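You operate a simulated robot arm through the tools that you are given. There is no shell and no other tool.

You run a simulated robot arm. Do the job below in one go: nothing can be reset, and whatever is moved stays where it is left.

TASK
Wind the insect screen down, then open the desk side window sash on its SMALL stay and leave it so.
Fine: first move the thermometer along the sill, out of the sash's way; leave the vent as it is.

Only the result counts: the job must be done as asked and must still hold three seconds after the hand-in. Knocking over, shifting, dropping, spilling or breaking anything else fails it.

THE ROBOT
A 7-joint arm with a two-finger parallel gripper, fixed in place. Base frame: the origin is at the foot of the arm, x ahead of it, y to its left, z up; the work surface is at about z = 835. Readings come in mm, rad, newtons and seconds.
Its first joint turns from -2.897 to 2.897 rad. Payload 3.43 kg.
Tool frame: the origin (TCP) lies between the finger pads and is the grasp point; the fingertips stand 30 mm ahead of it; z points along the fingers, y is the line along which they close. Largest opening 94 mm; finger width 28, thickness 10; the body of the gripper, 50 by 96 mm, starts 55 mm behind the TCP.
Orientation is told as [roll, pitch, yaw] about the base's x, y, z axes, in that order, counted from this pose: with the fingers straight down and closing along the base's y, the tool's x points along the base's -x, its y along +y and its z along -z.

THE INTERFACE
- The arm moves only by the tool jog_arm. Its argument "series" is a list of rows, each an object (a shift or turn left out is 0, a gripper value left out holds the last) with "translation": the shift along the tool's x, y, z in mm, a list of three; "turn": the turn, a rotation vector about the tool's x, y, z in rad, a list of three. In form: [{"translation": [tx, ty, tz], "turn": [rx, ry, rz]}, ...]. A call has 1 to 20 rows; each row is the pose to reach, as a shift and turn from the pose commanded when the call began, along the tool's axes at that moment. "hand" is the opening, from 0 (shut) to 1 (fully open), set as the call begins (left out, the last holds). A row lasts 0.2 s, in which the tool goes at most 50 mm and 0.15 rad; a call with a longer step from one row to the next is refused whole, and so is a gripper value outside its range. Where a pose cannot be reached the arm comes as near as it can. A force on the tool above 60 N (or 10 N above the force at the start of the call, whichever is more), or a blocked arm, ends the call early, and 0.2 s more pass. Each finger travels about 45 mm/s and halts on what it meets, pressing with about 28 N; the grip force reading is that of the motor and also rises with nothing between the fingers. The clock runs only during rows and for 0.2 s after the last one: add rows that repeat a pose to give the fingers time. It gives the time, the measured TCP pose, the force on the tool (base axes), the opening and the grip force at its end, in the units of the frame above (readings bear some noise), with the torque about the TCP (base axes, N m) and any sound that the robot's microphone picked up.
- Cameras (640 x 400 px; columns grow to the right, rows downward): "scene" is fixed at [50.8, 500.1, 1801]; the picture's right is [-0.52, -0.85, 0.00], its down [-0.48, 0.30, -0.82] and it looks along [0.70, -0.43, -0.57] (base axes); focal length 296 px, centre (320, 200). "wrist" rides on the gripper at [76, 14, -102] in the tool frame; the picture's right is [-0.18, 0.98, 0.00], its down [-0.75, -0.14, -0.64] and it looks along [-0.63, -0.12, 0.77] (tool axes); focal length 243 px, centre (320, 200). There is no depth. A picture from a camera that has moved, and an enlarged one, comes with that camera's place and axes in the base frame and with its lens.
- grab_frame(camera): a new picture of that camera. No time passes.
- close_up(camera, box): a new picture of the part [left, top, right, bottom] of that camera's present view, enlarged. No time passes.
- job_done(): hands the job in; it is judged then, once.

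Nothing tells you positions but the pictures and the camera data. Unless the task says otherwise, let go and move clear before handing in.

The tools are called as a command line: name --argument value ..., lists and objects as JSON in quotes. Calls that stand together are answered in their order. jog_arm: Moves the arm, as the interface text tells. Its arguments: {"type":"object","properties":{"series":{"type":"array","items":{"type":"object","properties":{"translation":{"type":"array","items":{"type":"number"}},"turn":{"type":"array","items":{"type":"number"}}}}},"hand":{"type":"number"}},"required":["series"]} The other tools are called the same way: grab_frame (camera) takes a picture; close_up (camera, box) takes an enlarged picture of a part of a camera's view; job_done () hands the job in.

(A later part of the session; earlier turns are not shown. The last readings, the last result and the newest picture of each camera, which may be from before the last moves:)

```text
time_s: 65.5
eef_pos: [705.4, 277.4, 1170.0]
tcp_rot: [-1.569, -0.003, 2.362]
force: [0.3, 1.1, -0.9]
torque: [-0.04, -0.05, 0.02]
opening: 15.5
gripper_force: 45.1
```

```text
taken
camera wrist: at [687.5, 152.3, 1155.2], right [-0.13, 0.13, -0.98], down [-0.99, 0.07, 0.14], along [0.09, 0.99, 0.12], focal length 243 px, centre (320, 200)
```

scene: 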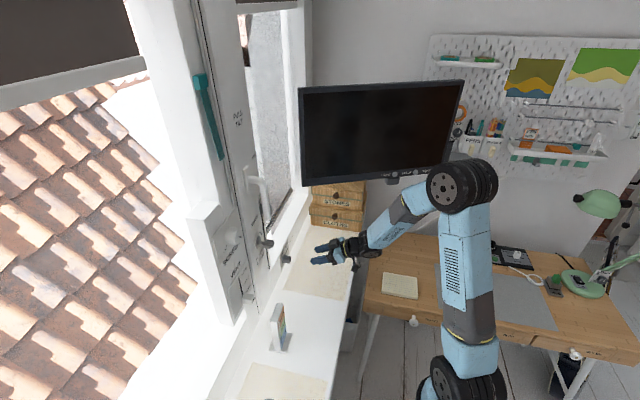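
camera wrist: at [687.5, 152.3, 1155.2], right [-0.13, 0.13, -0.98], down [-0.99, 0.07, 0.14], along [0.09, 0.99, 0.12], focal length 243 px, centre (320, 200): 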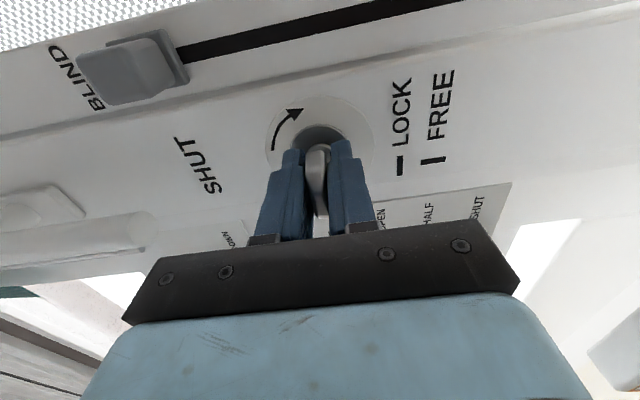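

Gripped the wing (15.5 mm) with almost no side load. Turning it clockwise toward FREE.

jog_arm --series '[{"turn": [0, 0, 0.12]}, {"turn": [0, 0, 0.24]}, {"turn": [0, 0, 0.36]}, {"turn": [0, 0, 0.48]}, {"turn": [0, 0, 0.6]}, {"turn": [0, 0, 0.72]}]'

grab_frame --camera "wrist"

```text
time_s: 66.9
eef_pos: [707.8, 278.1, 1165.9]
tcp_rot: [-1.558, -0.728, 2.349]
force: [10.9, -18.2, -34.9]
torque: [-0.82, -1.64, 0.2]
opening: 29.7
gripper_force: 45.2
```

```text
taken
camera wrist: at [668.8, 170.3, 1105.4], right [-0.56, 0.55, -0.61], down [-0.78, -0.12, 0.61], along [0.27, 0.82, 0.5], focal length 243 px, centre (320, 200)
```

wrist: 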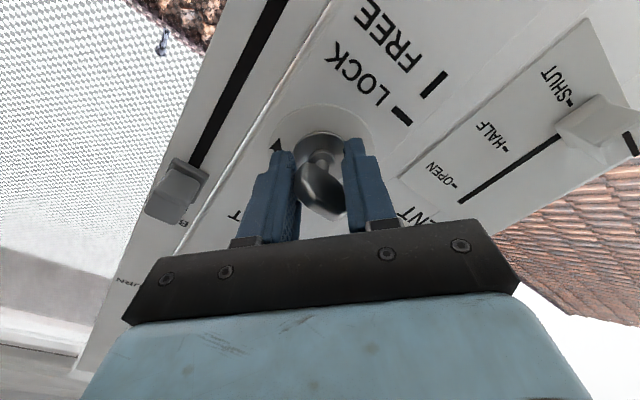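

close_up --camera "wrist" --box '[220, 90, 420, 240]'

close_up --camera "scene" --box '[220, 190, 320, 270]'

```text
2.67 times, centred on (320, 165) of wrist
camera zoom: at [668.8, 170.3, 1105.4], right [-0.56, 0.55, -0.61], down [-0.78, -0.12, 0.61], along [0.27, 0.82, 0.5], focal length 647 px, centre (320, 293)
```

zoom: 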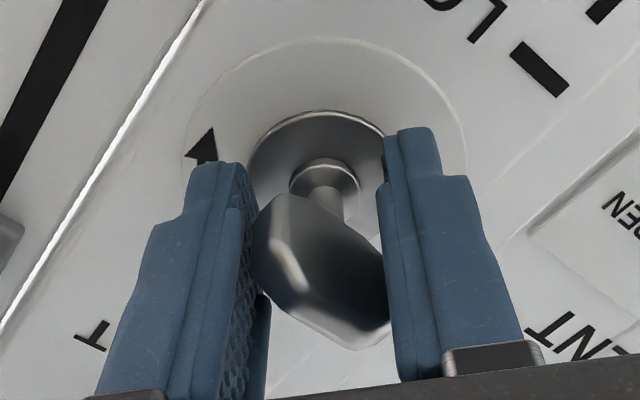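

```text
5.00 times, centred on (270, 230) of scene
camera zoom: at [50.8, 500.1, 1801.0], right [-0.52, -0.85, 0.0], down [-0.48, 0.3, -0.82], along [0.7, -0.43, -0.57], focal length 1481 px, centre (570, 50)
```

zoom: 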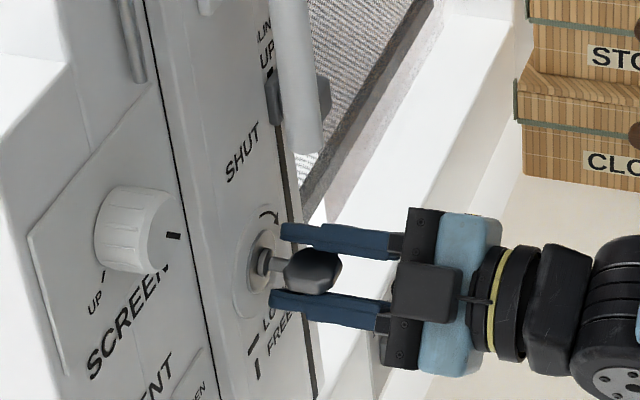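

The wing resisted and the fingers were levered open rather than turning it. I'll rotate back to re-seat on the wing and test how the lock moves.

jog_arm --series '[{"turn": [0, 0, -0.12]}, {"turn": [0, 0, -0.24]}, {"turn": [0, 0, -0.36]}, {"turn": [0, 0, -0.48]}, {"turn": [0, 0, -0.6]}, {"turn": [0, 0, -0.72]}, {"turn": [0, 0, -0.72]}]'

grab_frame --camera "wrist"

close_up --camera "scene" --box '[220, 190, 320, 270]'

```text
time_s: 68.3
eef_pos: [708.7, 273.8, 1169.7]
tcp_rot: [-1.566, -0.022, 2.348]
force: [19.8, -17.1, -12.4]
torque: [-0.14, 0.04, -0.96]
opening: 15.5
gripper_force: 44.3
stopped in row 7: the force on the tool passed its limit at 62 N (the readings are from after the stop); the commanded pose is now the measured one
```

```text
taken
camera wrist: at [689.4, 146.9, 1153.3], right [-0.15, 0.14, -0.98], down [-0.98, 0.08, 0.16], along [0.11, 0.99, 0.13], focal length 243 px, centre (320, 200)
```

wrist: 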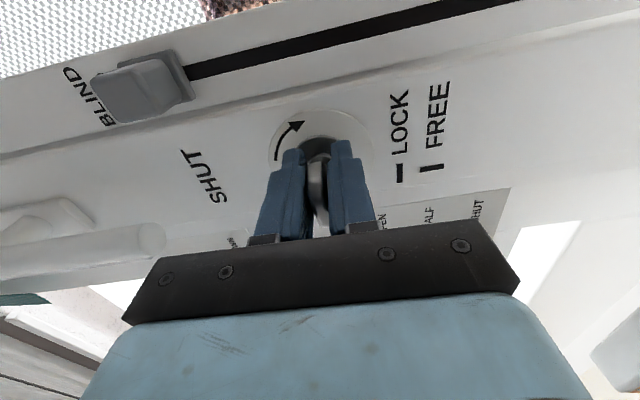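

```text
5.00 times, centred on (270, 230) of scene
camera zoom: at [50.8, 500.1, 1801.0], right [-0.52, -0.85, 0.0], down [-0.48, 0.3, -0.82], along [0.7, -0.43, -0.57], focal length 1481 px, centre (570, 50)
```

zoom: 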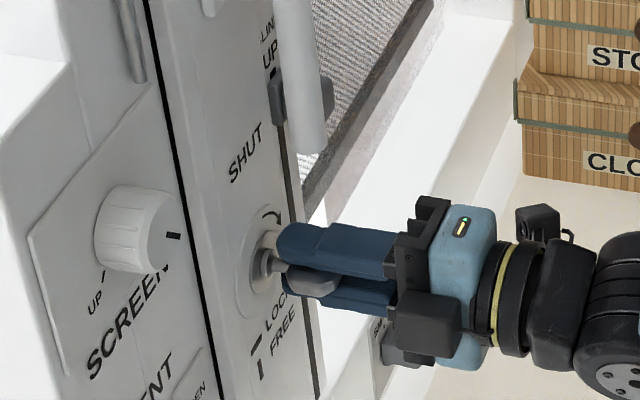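

close_up --camera "wrist" --box '[240, 90, 400, 240]'

close_up --camera "scene" --box '[180, 0, 320, 200]'

```text
2.67 times, centred on (320, 165) of wrist
camera zoom: at [689.4, 146.9, 1153.3], right [-0.15, 0.14, -0.98], down [-0.98, 0.08, 0.16], along [0.11, 0.99, 0.13], focal length 647 px, centre (320, 293)
```

zoom: 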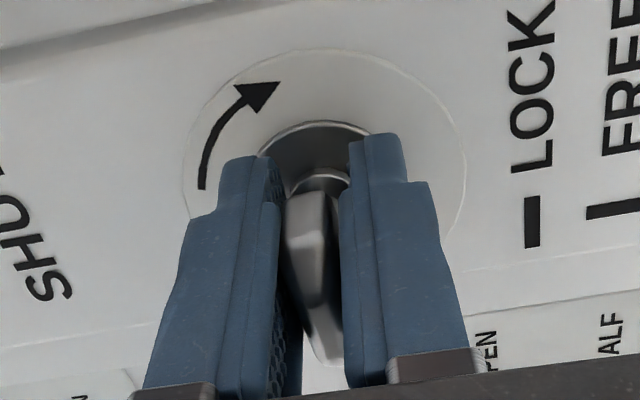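

```text
2.00 times, centred on (250, 100) of scene
camera zoom: at [50.8, 500.1, 1801.0], right [-0.52, -0.85, 0.0], down [-0.48, 0.3, -0.82], along [0.7, -0.43, -0.57], focal length 592 px, centre (460, 400)
```

zoom: 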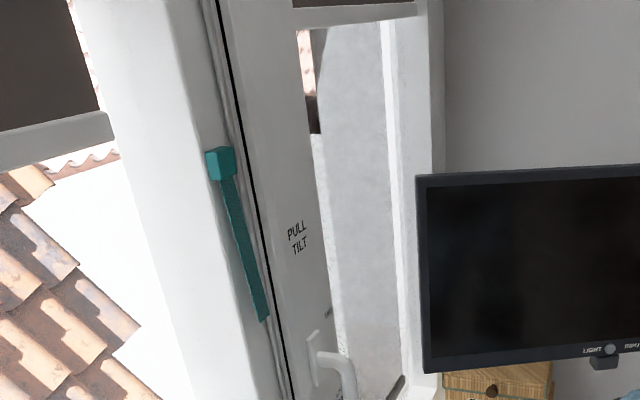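

jog_arm --series '[{}, {}, {}]' --hand 0.5

grab_frame --camera "wrist"

close_up --camera "scene" --box '[180, 0, 320, 200]'

close_up --camera "scene" --box '[220, 190, 320, 270]'

```text
time_s: 69.1
eef_pos: [705.4, 276.9, 1170.6]
tcp_rot: [-1.572, -0.02, 2.357]
force: [-0.3, 0.5, 0.1]
torque: [0.02, 0.03, -0.02]
opening: 47.0
gripper_force: 0.1
```

```text
taken
camera wrist: at [687.6, 150.6, 1155.4], right [-0.14, 0.14, -0.98], down [-0.98, 0.08, 0.16], along [0.1, 0.99, 0.13], focal length 243 px, centre (320, 200)
```

wrist: 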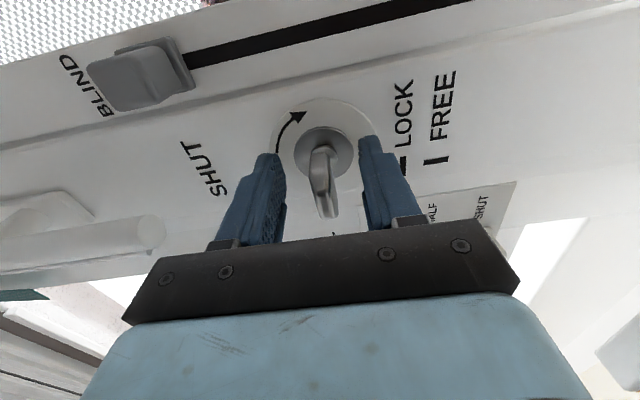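

```text
2.00 times, centred on (250, 100) of scene
camera zoom: at [50.8, 500.1, 1801.0], right [-0.52, -0.85, 0.0], down [-0.48, 0.3, -0.82], along [0.7, -0.43, -0.57], focal length 592 px, centre (460, 400)
```

zoom: 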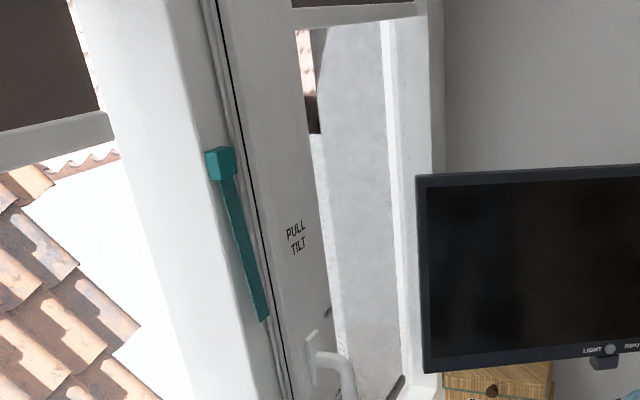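

```text
5.00 times, centred on (270, 230) of scene
camera zoom: at [50.8, 500.1, 1801.0], right [-0.52, -0.85, 0.0], down [-0.48, 0.3, -0.82], along [0.7, -0.43, -0.57], focal length 1481 px, centre (570, 50)
```

zoom: 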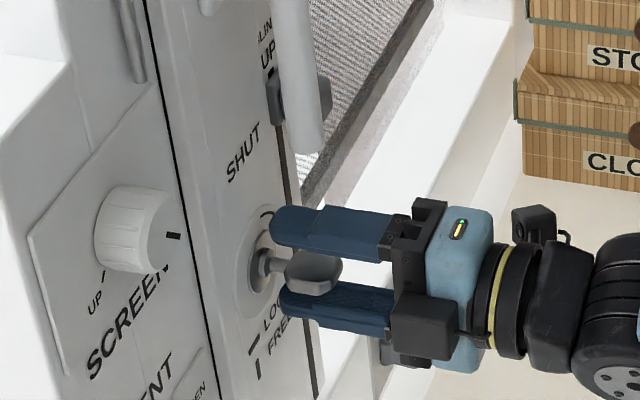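

close_up --camera "wrist" --box '[240, 80, 400, 230]'

```text
2.67 times, centred on (320, 155) of wrist
camera zoom: at [687.6, 150.6, 1155.4], right [-0.14, 0.14, -0.98], down [-0.98, 0.08, 0.16], along [0.1, 0.99, 0.13], focal length 647 px, centre (320, 320)
```

zoom: 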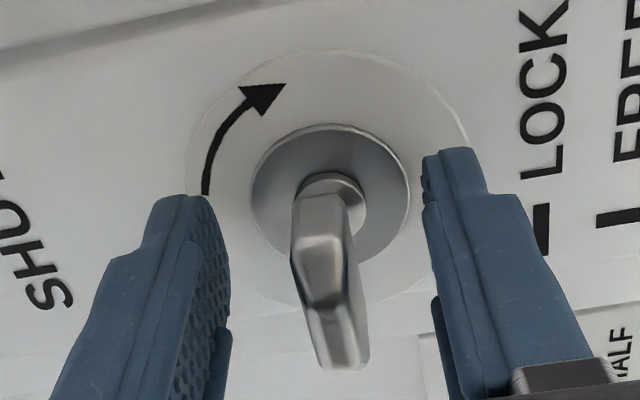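

The wing seems to have shifted a few degrees, so the lock is just stiff. I'll re-centre on its axis, regrip and carry the turn further.

jog_arm --series '[{"translation": [-1.3, 1, 1]}, {"translation": [-1.3, 1, 2]}]'

jog_arm --series '[{}, {}, {}, {}, {}]' --hand 0

jog_arm --series '[{"turn": [0, 0, 0.08]}, {"turn": [0, 0, 0.16]}, {"turn": [0, 0, 0.16]}]'

close_up --camera "wrist" --box '[240, 80, 400, 230]'

```text
time_s: 69.7
eef_pos: [707.0, 278.8, 1170.5]
tcp_rot: [-1.573, -0.02, 2.355]
force: [-0.8, -0.5, 0.9]
torque: [-0.02, -0.01, -0.02]
opening: 47.1
gripper_force: 0.1
```

```text
time_s: 70.9
eef_pos: [706.7, 279.3, 1169.5]
tcp_rot: [-1.567, -0.019, 2.358]
force: [-3.3, 6.5, -11.0]
torque: [-0.57, -0.62, 0.83]
opening: 15.5
gripper_force: 44.6
```

```text
time_s: 71.7
eef_pos: [707.8, 279.5, 1169.4]
tcp_rot: [-1.57, -0.18, 2.354]
force: [-1.1, 0.4, -10.7]
torque: [-0.92, -0.96, -0.23]
opening: 18.9
gripper_force: 45.0
```

```text
2.67 times, centred on (320, 155) of wrist
camera zoom: at [685.9, 154.6, 1141.7], right [-0.25, 0.25, -0.93], down [-0.96, 0.05, 0.27], along [0.12, 0.97, 0.23], focal length 647 px, centre (320, 320)
```

zoom: 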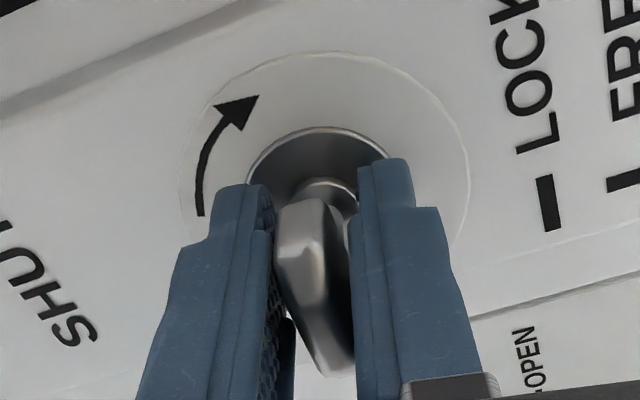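

The wing isn't yielding even at about 1.3 N·m, so it's blocked rather than stiff. The stem sits in a recessed cup, so it may need pushing in (or pulling) to turn; I'll realign and test pushing.

jog_arm --series '[{"turn": [0, 0, -0.08]}, {"turn": [0, 0, -0.15]}, {"turn": [0, 0, -0.15]}]'

jog_arm --series '[{"translation": [0, 0, 1.5]}, {"translation": [0, 0, 3]}, {"translation": [0, 0, 3]}]'

close_up --camera "wrist" --box '[240, 80, 400, 230]'

```text
time_s: 72.5
eef_pos: [705.9, 279.4, 1169.1]
tcp_rot: [-1.571, -0.028, 2.358]
force: [0.1, 2.4, -10.3]
torque: [-0.58, -0.65, 0.11]
opening: 15.7
gripper_force: 45.2
```

```text
time_s: 73.3
eef_pos: [707.9, 281.0, 1170.4]
tcp_rot: [-1.569, -0.029, 2.354]
force: [-29.7, -18.1, -21.3]
torque: [-0.67, -0.74, 0.05]
opening: 15.7
gripper_force: 45.0
```

```text
2.67 times, centred on (320, 155) of wrist
camera zoom: at [688.8, 153.7, 1153.1], right [-0.15, 0.15, -0.98], down [-0.98, 0.08, 0.16], along [0.1, 0.99, 0.14], focal length 647 px, centre (320, 320)
```

zoom: 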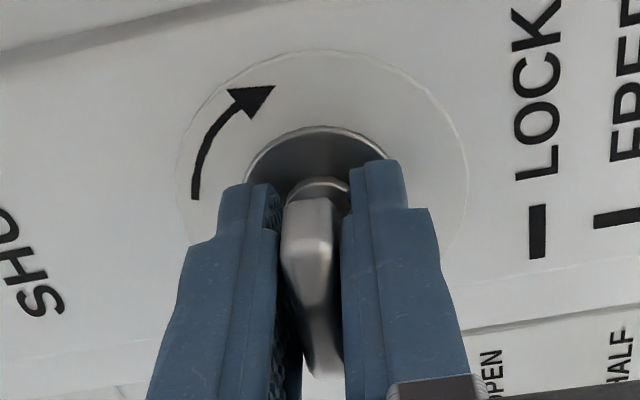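

Pushing in gives a stiff ~13 N/mm response with no obvious release. I'll back that off and test a small counter-clockwise turn for comparison.

jog_arm --series '[{"translation": [0, 0, -2]}, {"translation": [0, 0, -3], "turn": [0, 0, -0.08]}, {"translation": [0, 0, -3], "turn": [0, 0, -0.16]}, {"translation": [0, 0, -3], "turn": [0, 0, -0.16]}]'

close_up --camera "wrist" --box '[240, 80, 400, 230]'

```text
time_s: 74.3
eef_pos: [707.8, 279.9, 1170.4]
tcp_rot: [-1.571, 0.13, 2.356]
force: [-3.1, 6.1, -15.9]
torque: [-0.04, 0.04, 0.34]
opening: 15.4
gripper_force: 45.5
```

```text
2.67 times, centred on (320, 155) of wrist
camera zoom: at [690.2, 152.4, 1165.6], right [-0.04, 0.04, -1.0], down [-1.0, 0.09, 0.04], along [0.09, 1.0, 0.03], focal length 647 px, centre (320, 320)
```

zoom: 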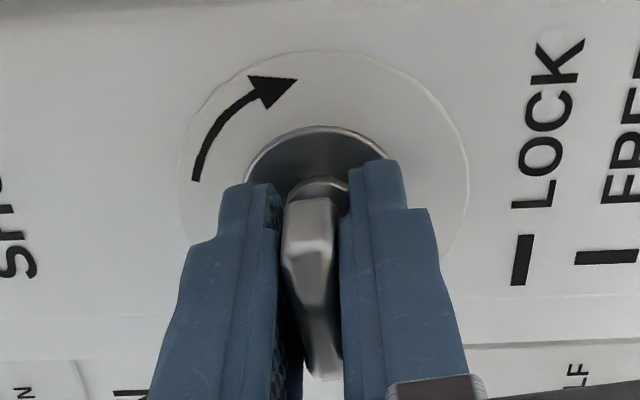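

The wing follows freely counter-clockwise with no torque. I'll continue a bit that way to see how far it goes.

jog_arm --series '[{"turn": [0, 0, -0.1]}, {"turn": [0, 0, -0.2]}, {"turn": [0, 0, -0.3]}, {"turn": [0, 0, -0.3]}]'

grab_frame --camera "wrist"

close_up --camera "wrist" --box '[240, 80, 400, 230]'

```text
time_s: 75.3
eef_pos: [707.1, 280.5, 1171.1]
tcp_rot: [-1.571, 0.434, 2.357]
force: [-0.6, 5.1, -6.4]
torque: [-0.31, 0.31, 1.17]
opening: 15.5
gripper_force: 44.7
```

```text
taken
camera wrist: at [687.8, 153.5, 1189.3], right [0.17, -0.17, -0.97], down [-0.98, 0.07, -0.19], along [0.1, 0.98, -0.16], focal length 243 px, centre (320, 200)
```

wrist: 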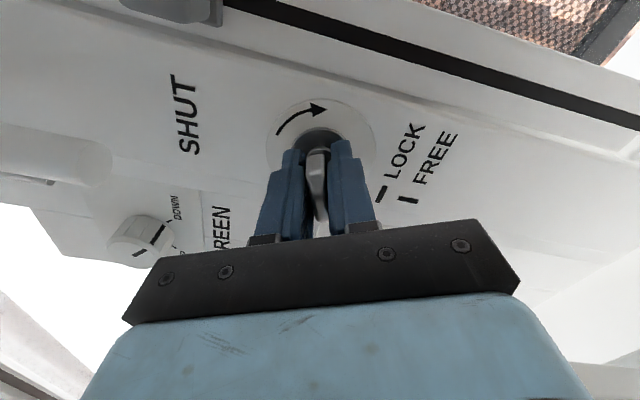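

```text
2.67 times, centred on (320, 155) of wrist
camera zoom: at [687.8, 153.5, 1189.3], right [0.17, -0.17, -0.97], down [-0.98, 0.07, -0.19], along [0.1, 0.98, -0.16], focal length 647 px, centre (320, 320)
```

zoom: 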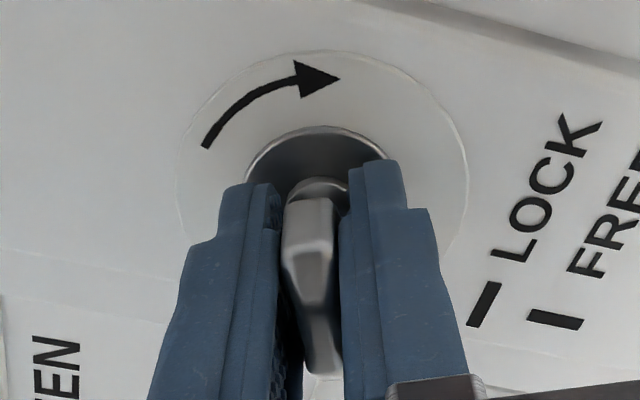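

Counter-clockwise is free, so FREE (vertical) must be reached that way. I'll keep turning counter-clockwise, staying short of the wrist limit.

jog_arm --series '[{"turn": [0, 0, -0.12]}, {"turn": [0, 0, -0.24]}, {"turn": [0, 0, -0.36]}, {"turn": [0, 0, -0.48]}, {"turn": [0, 0, -0.6]}]'

grab_frame --camera "wrist"

```text
time_s: 76.5
eef_pos: [706.7, 279.9, 1170.5]
tcp_rot: [-1.577, 1.034, 2.35]
force: [-2.4, 3.9, 21.3]
torque: [-0.58, 0.67, 0.54]
opening: 15.7
gripper_force: 45.2
```

```text
taken
camera wrist: at [669.9, 170.7, 1229.2], right [0.53, -0.53, -0.66], down [-0.81, -0.09, -0.58], along [0.24, 0.84, -0.48], focal length 243 px, centre (320, 200)
```

wrist: 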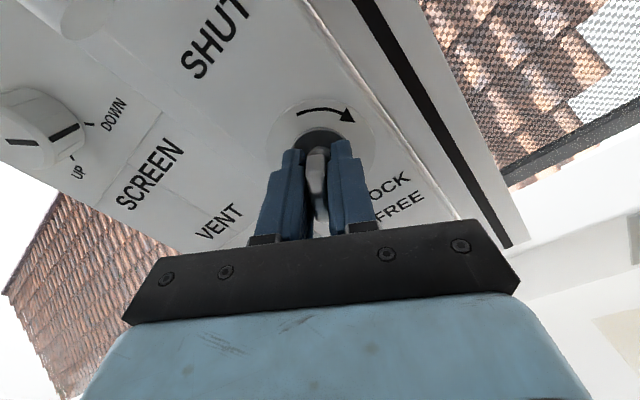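

The wing turns freely. I'll release, back off, flip the gripper half a turn and regrip to finish the last part.

jog_arm --series '[{}, {}, {}]' --hand 0.5

jog_arm --series '[{"translation": [0, 0, -20]}, {"translation": [0, 0, -45]}, {"translation": [0, 0, -70]}, {"translation": [0, 0, -70], "turn": [0, 0, 0.14]}, {"translation": [0, 0, -70], "turn": [0, 0, 0.28]}, {"translation": [0, 0, -70], "turn": [0, 0, 0.42]}, {"translation": [0, 0, -70], "turn": [0, 0, 0.56]}, {"translation": [0, 0, -70], "turn": [0, 0, 0.7]}, {"translation": [0, 0, -70], "turn": [0, 0, 0.84]}, {"translation": [0, 0, -70], "turn": [0, 0, 0.98]}, {"translation": [0, 0, -70], "turn": [0, 0, 1.12]}, {"translation": [0, 0, -70], "turn": [0, 0, 1.26]}, {"translation": [0, 0, -70], "turn": [0, 0, 1.4]}, {"translation": [0, 0, -70], "turn": [0, 0, 1.54]}]'

grab_frame --camera "wrist"

close_up --camera "scene" --box '[220, 190, 320, 270]'

```text
time_s: 77.3
eef_pos: [706.2, 280.2, 1170.0]
tcp_rot: [-1.569, 1.032, 2.356]
force: [0.3, -0.6, -0.6]
torque: [0.0, 0.0, 0.02]
opening: 46.9
gripper_force: 0.2
```

```text
time_s: 80.3
eef_pos: [657.3, 229.6, 1170.5]
tcp_rot: [-1.571, -0.511, 2.358]
force: [-0.1, -0.6, 0.5]
torque: [-0.04, 0.01, 0.0]
opening: 46.9
gripper_force: 0.0
```

```text
taken
camera wrist: at [626.6, 114.8, 1120.9], right [-0.45, 0.45, -0.77], down [-0.87, -0.04, 0.49], along [0.19, 0.89, 0.41], focal length 243 px, centre (320, 200)
```

wrist: 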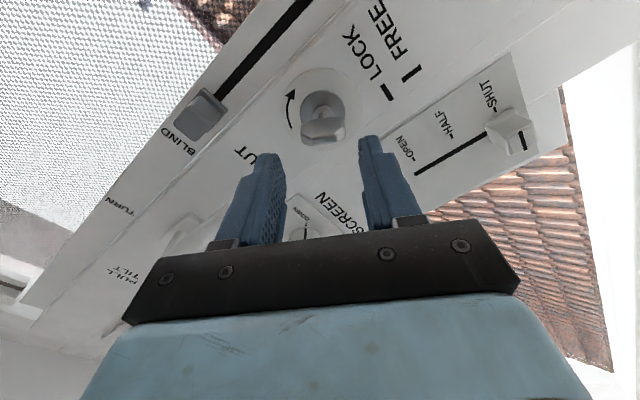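

```text
5.00 times, centred on (270, 230) of scene
camera zoom: at [50.8, 500.1, 1801.0], right [-0.52, -0.85, 0.0], down [-0.48, 0.3, -0.82], along [0.7, -0.43, -0.57], focal length 1481 px, centre (570, 50)
```

zoom: 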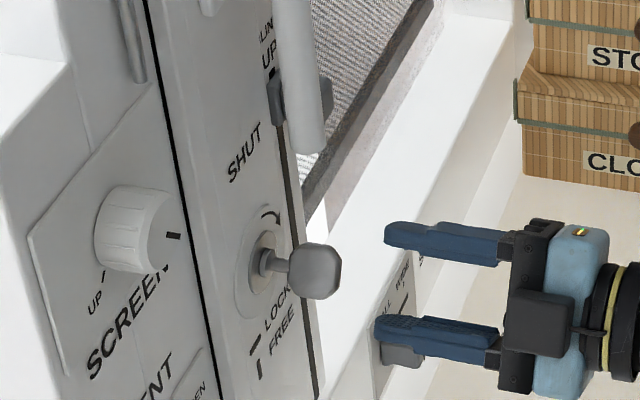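

The wing is now about 59° counter-clockwise. Finishing the flip and regripping.

jog_arm --series '[{"turn": [0, 0, 0.14]}, {"turn": [0, 0, 0.28]}, {"turn": [0, 0, 0.42]}, {"turn": [0, 0, 0.56]}, {"turn": [0, 0, 0.7]}, {"turn": [0, 0, 0.84]}, {"turn": [0, 0, 0.98]}, {"turn": [0, 0, 1.12]}, {"turn": [0, 0, 1.26]}, {"turn": [0, 0, 1.4]}, {"turn": [0, 0, 1.5]}, {"turn": [0, 0, 1.6]}]'

grab_frame --camera "wrist"

close_up --camera "wrist" --box '[240, 80, 400, 230]'

```text
time_s: 82.9
eef_pos: [656.6, 230.3, 1169.8]
tcp_rot: [1.571, -1.029, -0.787]
force: [0.3, 0.4, -0.9]
torque: [-0.01, 0.01, 0.02]
opening: 47.1
gripper_force: 0.0
```

```text
taken
camera wrist: at [548.7, 193.5, 1112.0], right [-0.53, 0.53, 0.66], down [-0.09, -0.81, 0.57], along [0.84, 0.24, 0.48], focal length 243 px, centre (320, 200)
```

wrist: 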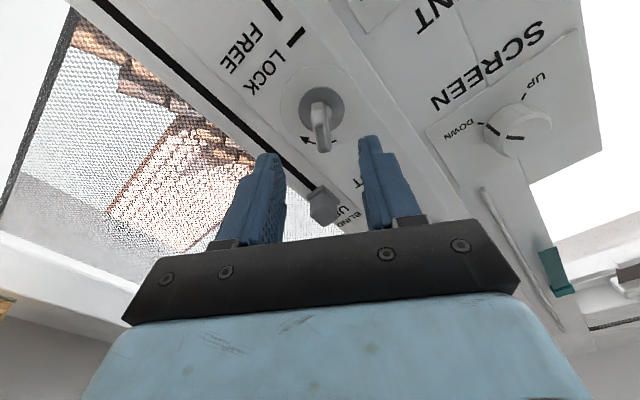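

```text
2.67 times, centred on (320, 155) of wrist
camera zoom: at [548.7, 193.5, 1112.0], right [-0.53, 0.53, 0.66], down [-0.09, -0.81, 0.57], along [0.84, 0.24, 0.48], focal length 647 px, centre (320, 320)
```

zoom: 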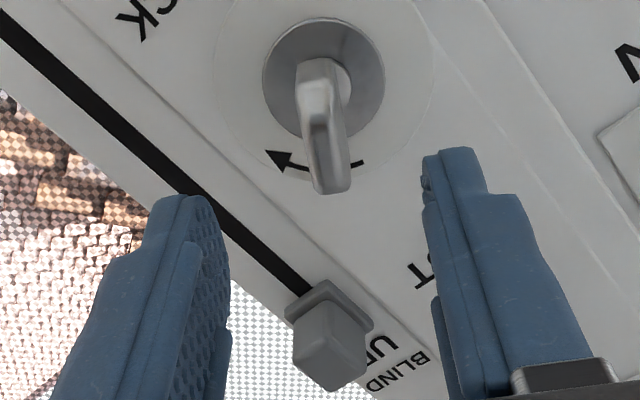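

jog_arm --series '[{"translation": [0, 0, 20]}, {"translation": [0, 0, 42]}, {"translation": [0, 0, 60]}, {"translation": [0, 0, 71]}]'

jog_arm --series '[{}, {}, {}, {}]' --hand 0

jog_arm --series '[{"turn": [0, 0, -0.12]}, {"turn": [0, 0, -0.24]}, {"turn": [0, 0, -0.36]}, {"turn": [0, 0, -0.46]}]'

grab_frame --camera "wrist"

```text
time_s: 83.9
eef_pos: [707.3, 280.7, 1170.8]
tcp_rot: [1.57, -1.033, -0.787]
force: [-0.3, 0.2, 0.1]
torque: [0.01, -0.01, 0.0]
opening: 46.7
gripper_force: 0.0
```

```text
time_s: 84.9
eef_pos: [706.1, 280.7, 1171.5]
tcp_rot: [1.573, -1.033, -0.785]
force: [-4.2, 8.3, 7.3]
torque: [-0.3, 0.34, 0.29]
opening: 15.5
gripper_force: 45.1
```

```text
time_s: 85.9
eef_pos: [706.5, 281.8, 1171.2]
tcp_rot: [1.592, -1.496, -0.804]
force: [-11.5, 10.0, 11.0]
torque: [0.44, -0.39, -0.03]
opening: 15.5
gripper_force: 45.6
```

```text
taken
camera wrist: at [619.6, 222.5, 1095.9], right [-0.68, 0.68, 0.26], down [-0.31, -0.59, 0.74], along [0.66, 0.43, 0.62], focal length 243 px, centre (320, 200)
```

wrist: 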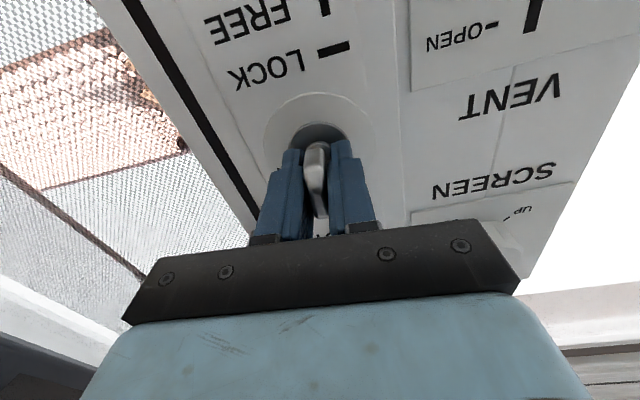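

jog_arm --series '[{"turn": [0, 0, -0.06]}, {"turn": [0, 0, -0.12]}, {"turn": [0, 0, -0.2]}, {"turn": [0, 0, -0.2]}]'

grab_frame --camera "wrist"

```text
time_s: 86.9
eef_pos: [706.3, 281.8, 1170.1]
tcp_rot: [-1.568, -1.447, 2.357]
force: [-16.5, 15.5, 8.1]
torque: [0.86, 0.9, -0.04]
opening: 17.5
gripper_force: 44.5
```

```text
taken
camera wrist: at [630.3, 211.9, 1093.1], right [-0.71, 0.7, 0.06], down [-0.42, -0.49, 0.77], along [0.57, 0.51, 0.64], focal length 243 px, centre (320, 200)
```

wrist: 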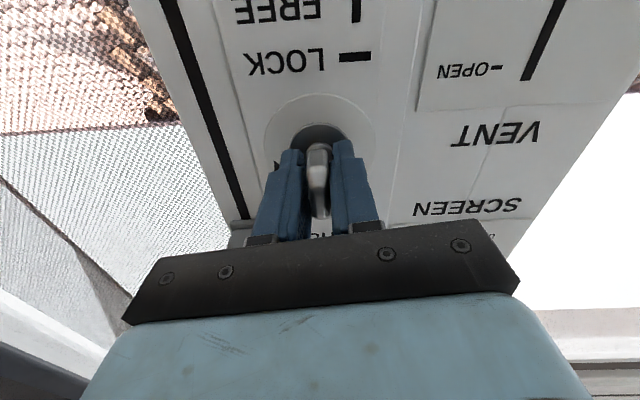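

The wing hit its stop at vertical, so the lock is now at FREE. I'll release it and back away.

jog_arm --series '[{"turn": [0, 0, 0.1]}, {"turn": [0, 0, 0.12]}]'

jog_arm --series '[{}, {}, {}]' --hand 0.5

jog_arm --series '[{"translation": [0, 0, -20]}, {"translation": [0, 0, -50]}, {"translation": [0, 0, -85]}, {"translation": [-15, 0, -110]}, {"translation": [-45, 0, -130]}, {"translation": [-70, 0, -140]}]'

grab_frame --camera "wrist"

close_up --camera "scene" --box '[220, 150, 320, 270]'

```text
time_s: 87.5
eef_pos: [707.0, 281.4, 1170.3]
tcp_rot: [-1.175, -1.567, 1.961]
force: [-20.7, 16.6, -0.5]
torque: [0.0, 0.06, -0.1]
opening: 15.5
gripper_force: 45.0
```

```text
time_s: 88.3
eef_pos: [708.8, 280.7, 1169.9]
tcp_rot: [-1.53, -1.569, 2.315]
force: [-0.3, -0.3, 0.0]
torque: [0.01, -0.03, 0.03]
opening: 47.2
gripper_force: 0.1
```

```text
time_s: 89.7
eef_pos: [606.2, 181.7, 1240.0]
tcp_rot: [-1.149, -1.568, 1.934]
force: [0.3, 0.2, 0.0]
torque: [0.01, 0.01, 0.03]
opening: 47.0
gripper_force: 0.1
```

```text
taken
camera wrist: at [523.2, 118.7, 1163.6], right [-0.69, 0.7, 0.18], down [-0.35, -0.55, 0.75], along [0.63, 0.46, 0.63], focal length 243 px, centre (320, 200)
```

wrist: 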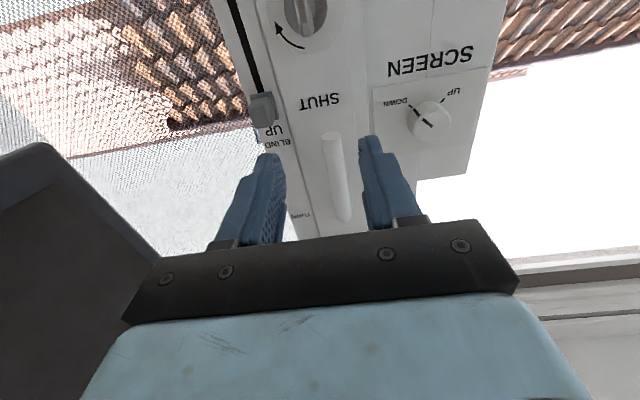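

```text
3.33 times, centred on (270, 210) of scene
camera zoom: at [50.8, 500.1, 1801.0], right [-0.52, -0.85, 0.0], down [-0.48, 0.3, -0.82], along [0.7, -0.43, -0.57], focal length 987 px, centre (487, 167)
```

zoom: 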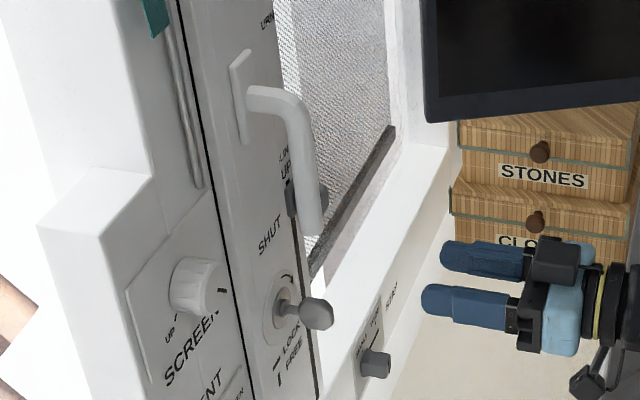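

The lock wing is vertical at FREE. The handle lever hangs at U≈294 with its tip near z≈1273; I'll cage it between the fingers about 25 mm above its tip.

jog_arm --series '[{"translation": [-30, 3, 0]}, {"translation": [-60, 6, 10]}, {"translation": [-60, 6, 40]}, {"translation": [-60, 6, 75]}]'

grab_frame --camera "wrist"

close_up --camera "scene" --box '[220, 150, 320, 270]'

```text
time_s: 90.7
eef_pos: [655.5, 238.2, 1300.9]
tcp_rot: [-1.74, -1.57, 2.528]
force: [-0.2, -0.7, 0.6]
torque: [-0.03, 0.03, -0.04]
opening: 46.9
gripper_force: 0.0
```

```text
taken
camera wrist: at [573.7, 175.0, 1224.6], right [-0.69, 0.7, 0.18], down [-0.36, -0.55, 0.75], along [0.63, 0.46, 0.63], focal length 243 px, centre (320, 200)
```

wrist: 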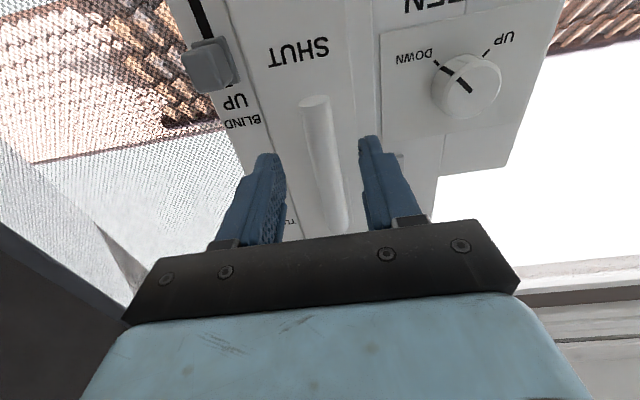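

```text
3.33 times, centred on (270, 210) of scene
camera zoom: at [50.8, 500.1, 1801.0], right [-0.52, -0.85, 0.0], down [-0.48, 0.3, -0.82], along [0.7, -0.43, -0.57], focal length 987 px, centre (487, 167)
```

zoom: 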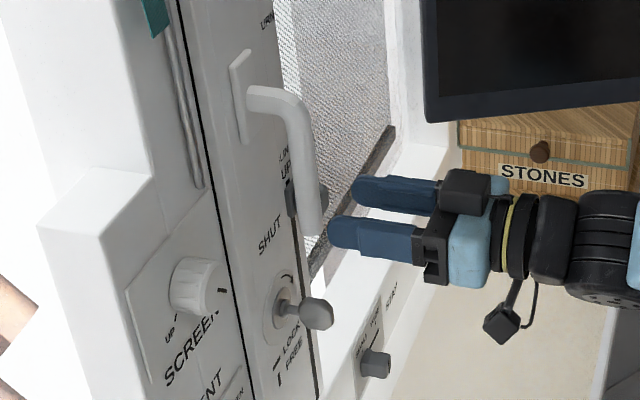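

jog_arm --series '[{"translation": [0, 2, 15]}, {"translation": [0, 2.5, 30]}, {"translation": [0, 2.5, 45]}, {"translation": [0, 2.5, 57]}]'

grab_frame --camera "wrist"

close_up --camera "scene" --box '[220, 150, 320, 270]'

```text
time_s: 91.7
eef_pos: [695.6, 280.7, 1300.8]
tcp_rot: [-1.748, -1.568, 2.535]
force: [0.4, 0.2, 1.3]
torque: [-0.05, 0.0, -0.01]
opening: 47.0
gripper_force: 0.0
```

```text
taken
camera wrist: at [612.7, 217.4, 1223.8], right [-0.7, 0.7, 0.18], down [-0.36, -0.55, 0.75], along [0.62, 0.46, 0.63], focal length 243 px, centre (320, 200)
```

wrist: 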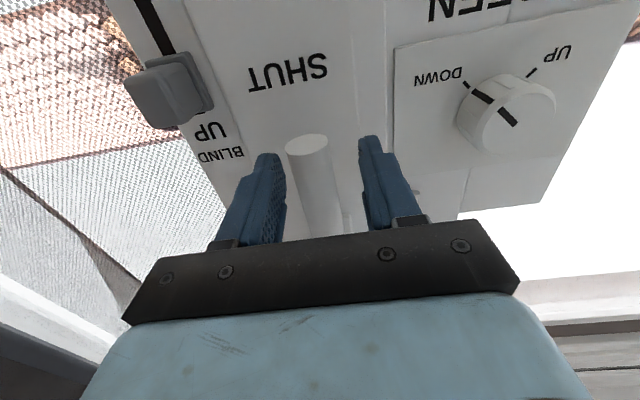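

```text
3.33 times, centred on (270, 210) of scene
camera zoom: at [50.8, 500.1, 1801.0], right [-0.52, -0.85, 0.0], down [-0.48, 0.3, -0.82], along [0.7, -0.43, -0.57], focal length 987 px, centre (487, 167)
```

zoom: 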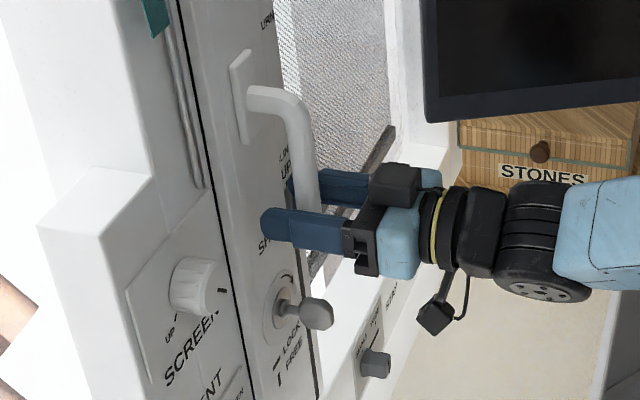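

The lever is between the fingers. I'll narrow the grip to a loose cage and start swinging the lever right along its arc toward TURN.

jog_arm --series '[{}, {}, {}]' --hand 0.28

jog_arm --series '[{"translation": [-0.7, -11.5, 0], "turn": [0, 0, -0.12]}, {"translation": [-2.8, -22.8, 0], "turn": [0, 0, -0.24]}, {"translation": [-6.2, -33.8, 0], "turn": [0, 0, -0.36]}, {"translation": [-10.9, -44.3, 0], "turn": [0, 0, -0.48]}]'

grab_frame --camera "wrist"

close_up --camera "scene" --box '[220, 130, 320, 250]'

```text
time_s: 92.5
eef_pos: [695.4, 279.4, 1301.0]
tcp_rot: [-1.642, -1.568, 2.427]
force: [2.1, -1.4, 0.6]
torque: [0.04, 0.05, 0.0]
opening: 28.3
gripper_force: 1.1
```

```text
time_s: 93.5
eef_pos: [727.0, 249.9, 1312.1]
tcp_rot: [-1.571, -1.087, 2.355]
force: [-0.5, 0.8, -1.2]
torque: [-0.01, -0.03, 0.04]
opening: 26.8
gripper_force: 0.4
```

```text
taken
camera wrist: at [669.6, 160.7, 1236.8], right [-0.68, 0.68, -0.29], down [-0.61, -0.29, 0.73], along [0.41, 0.68, 0.61], focal length 243 px, centre (320, 200)
```

wrist: 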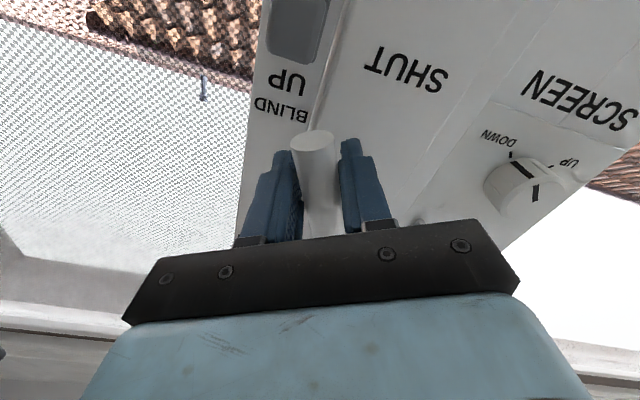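

```text
3.33 times, centred on (270, 190) of scene
camera zoom: at [50.8, 500.1, 1801.0], right [-0.52, -0.85, 0.0], down [-0.48, 0.3, -0.82], along [0.7, -0.43, -0.57], focal length 987 px, centre (487, 233)
```

zoom: 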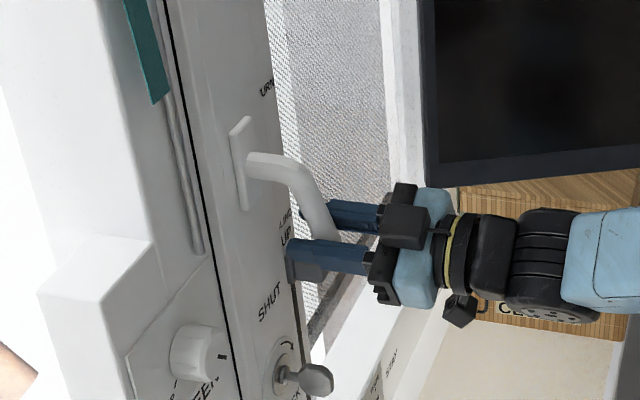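

jog_arm --series '[{"translation": [-0.9, -13.4, 0], "turn": [0, 0, -0.14]}, {"translation": [-3.7, -26.5, 0], "turn": [0, 0, -0.28]}, {"translation": [-8.3, -39.1, 0], "turn": [0, 0, -0.42]}, {"translation": [-14.7, -51, 0], "turn": [0, 0, -0.56]}, {"translation": [-22.6, -61.8, 0], "turn": [0, 0, -0.7]}, {"translation": [-31.9, -71.5, 0], "turn": [0, 0, -0.84]}]'

grab_frame --camera "wrist"

close_up --camera "scene" --box '[220, 110, 340, 230]'

```text
time_s: 94.9
eef_pos: [760.8, 216.4, 1372.5]
tcp_rot: [-1.569, -0.246, 2.356]
force: [-0.4, -0.3, 0.1]
torque: [0.0, 0.01, 0.05]
opening: 26.6
gripper_force: 0.4
```

```text
taken
camera wrist: at [738.6, 92.8, 1339.5], right [-0.3, 0.3, -0.91], down [-0.95, 0.04, 0.32], along [0.13, 0.95, 0.27], focal length 243 px, centre (320, 200)
```

wrist: 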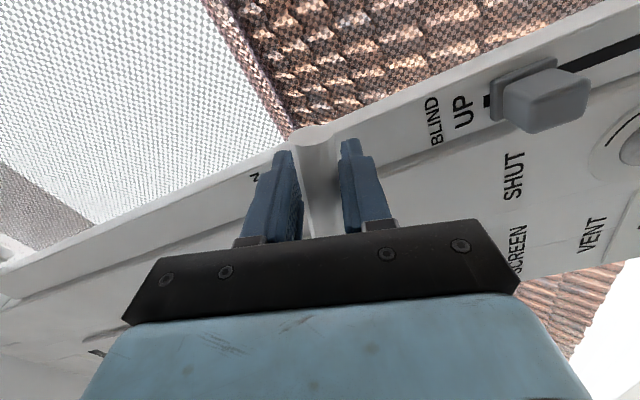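

```text
3.33 times, centred on (280, 170) of scene
camera zoom: at [50.8, 500.1, 1801.0], right [-0.52, -0.85, 0.0], down [-0.48, 0.3, -0.82], along [0.7, -0.43, -0.57], focal length 987 px, centre (453, 300)
```

zoom: 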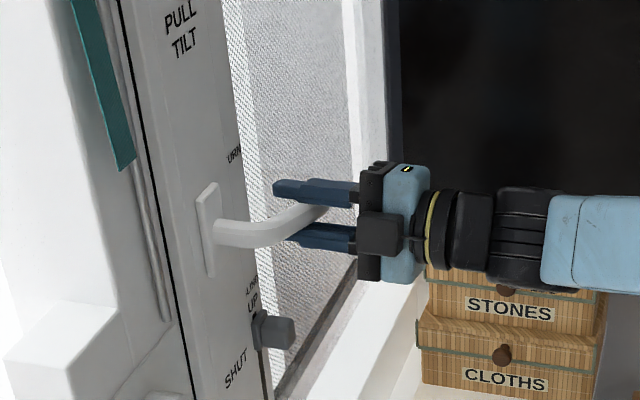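

jog_arm --series '[{"translation": [-0.9, -13.4, 0], "turn": [0, 0, -0.14]}, {"translation": [-3.5, -25.6, 0], "turn": [0, 0, -0.27]}, {"translation": [-4.6, -29.3, 0], "turn": [0, 0, -0.31]}]'

grab_frame --camera "wrist"

close_up --camera "scene" --box '[220, 110, 340, 230]'

```text
time_s: 95.7
eef_pos: [763.5, 214.5, 1401.1]
tcp_rot: [-1.571, 0.061, 2.357]
force: [0.9, -0.7, -2.8]
torque: [-0.02, 0.0, -0.02]
opening: 27.8
gripper_force: 1.3
```

```text
taken
camera wrist: at [745.0, 85.6, 1392.0], right [-0.09, 0.09, -0.99], down [-0.99, 0.08, 0.1], along [0.09, 0.99, 0.08], focal length 243 px, centre (320, 200)
```

wrist: 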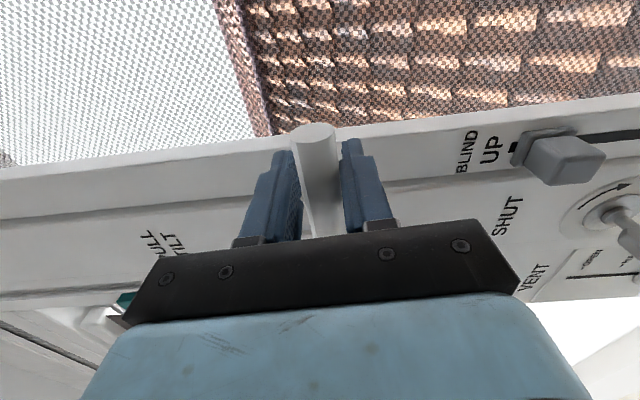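

```text
3.33 times, centred on (280, 170) of scene
camera zoom: at [50.8, 500.1, 1801.0], right [-0.52, -0.85, 0.0], down [-0.48, 0.3, -0.82], along [0.7, -0.43, -0.57], focal length 987 px, centre (453, 300)
```

zoom: 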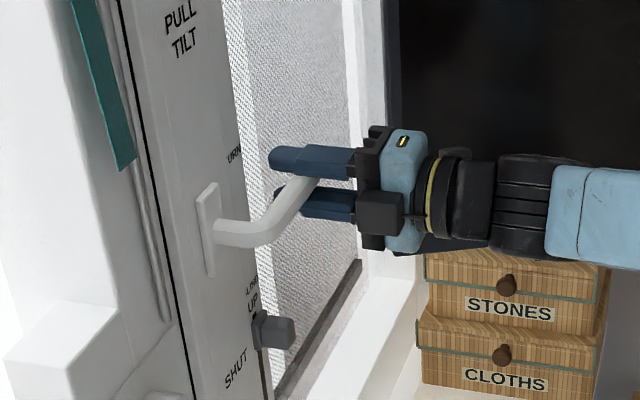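

The lever is now horizontal, pointing at TURN. I'll grip it firmly and try a small pull into the room.

jog_arm --series '[{}, {}, {}]' --hand 0

jog_arm --series '[{"translation": [0, 0, -4]}, {"translation": [0, 0, -8]}, {"translation": [0, 0, -12]}]'

grab_frame --camera "wrist"

close_up --camera "scene" --box '[180, 60, 340, 280]'

```text
time_s: 96.5
eef_pos: [762.4, 214.0, 1403.0]
tcp_rot: [-1.572, 0.062, 2.356]
force: [3.0, -0.5, 5.8]
torque: [0.61, 0.58, 0.07]
opening: 25.5
gripper_force: 45.1
```

```text
time_s: 97.3
eef_pos: [755.0, 203.9, 1402.9]
tcp_rot: [-1.571, 0.062, 2.355]
force: [7.5, -3.1, 12.3]
torque: [0.7, 0.69, 0.66]
opening: 25.3
gripper_force: 44.8
```

```text
taken
camera wrist: at [736.3, 75.7, 1393.0], right [-0.09, 0.09, -0.99], down [-0.99, 0.09, 0.09], along [0.09, 0.99, 0.08], focal length 243 px, centre (320, 200)
```

wrist: 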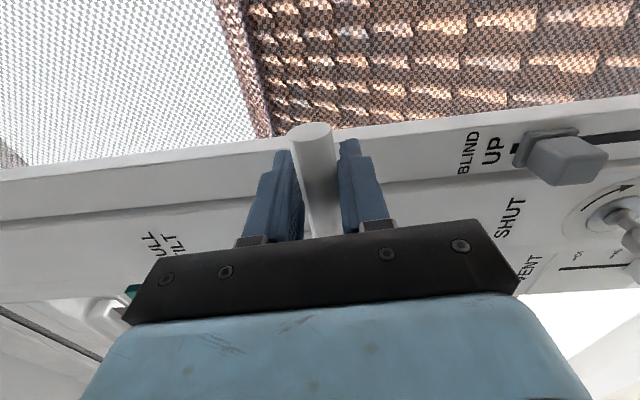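

```text
1.82 times, centred on (260, 170) of scene
camera zoom: at [50.8, 500.1, 1801.0], right [-0.52, -0.85, 0.0], down [-0.48, 0.3, -0.82], along [0.7, -0.43, -0.57], focal length 539 px, centre (429, 254)
```

zoom: 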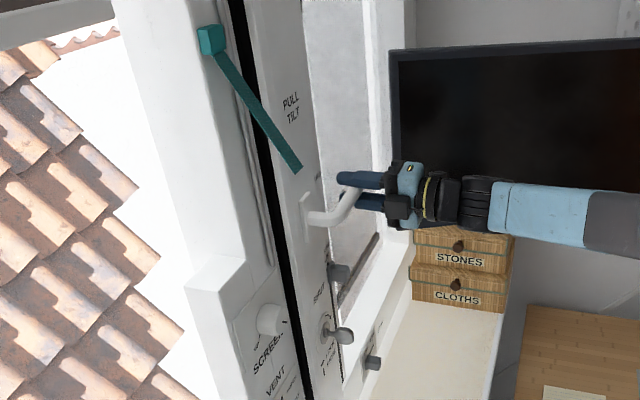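

The sash is opening: a dark gap shows along the mullion. A teal bar on the mullion has also swung across, so I'll look at it closely before pulling more.

close_up --camera "scene" --box '[210, 60, 280, 160]'

grab_frame --camera "scene"

```text
4.00 times, centred on (245, 110) of scene
camera zoom: at [50.8, 500.1, 1801.0], right [-0.52, -0.85, 0.0], down [-0.48, 0.3, -0.82], along [0.7, -0.43, -0.57], focal length 1185 px, centre (620, 560)
```

zoom: 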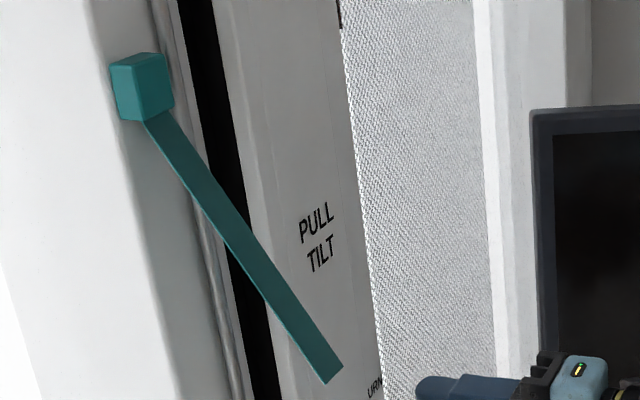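

```text
taken
```

scene: 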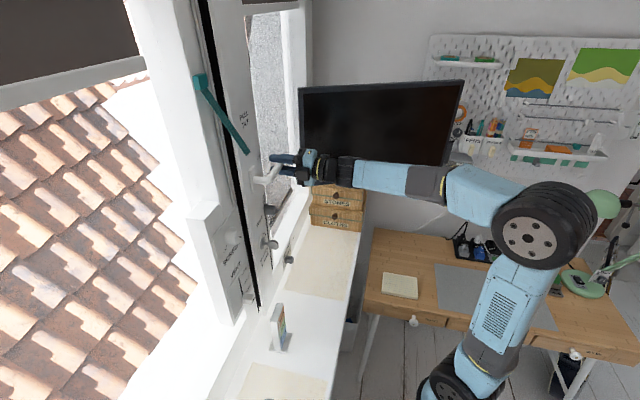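

The teal strip is a light tell-tale ribbon blown by the draught through the gap, so it's no obstacle. I'll continue pulling the sash along its hinge arc, watching the force for the stay.

jog_arm --series '[{"translation": [2.5, 0.2, -6], "turn": [0.002, -0.04, 0]}, {"translation": [5, 0.3, -12], "turn": [0.005, -0.08, 0]}, {"translation": [8.3, 0.5, -24], "turn": [0.007, -0.12, 0]}, {"translation": [12, 0.7, -36], "turn": [0.01, -0.16, 0]}]'

grab_frame --camera "wrist"

grab_frame --camera "scene"

```text
time_s: 98.3
eef_pos: [735.3, 170.8, 1402.6]
tcp_rot: [-1.571, 0.064, 2.519]
force: [-8.3, 18.2, 8.4]
torque: [0.63, 0.58, -0.23]
opening: 21.9
gripper_force: 44.8
```

```text
taken
camera wrist: at [738.6, 42.8, 1392.9], right [-0.1, 0.07, -0.99], down [-0.99, -0.08, 0.09], along [-0.07, 0.99, 0.08], focal length 243 px, centre (320, 200)
```

wrist: 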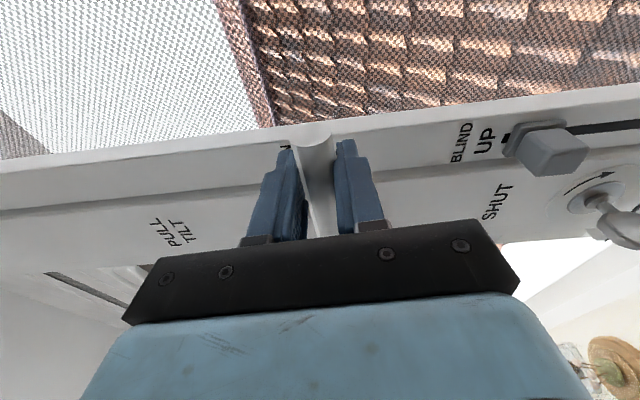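

```text
taken
```

scene: 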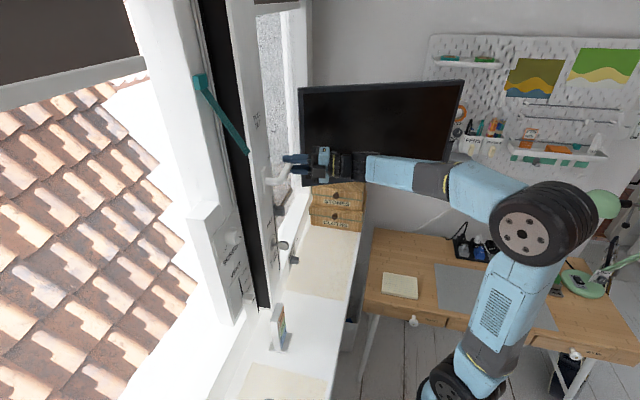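

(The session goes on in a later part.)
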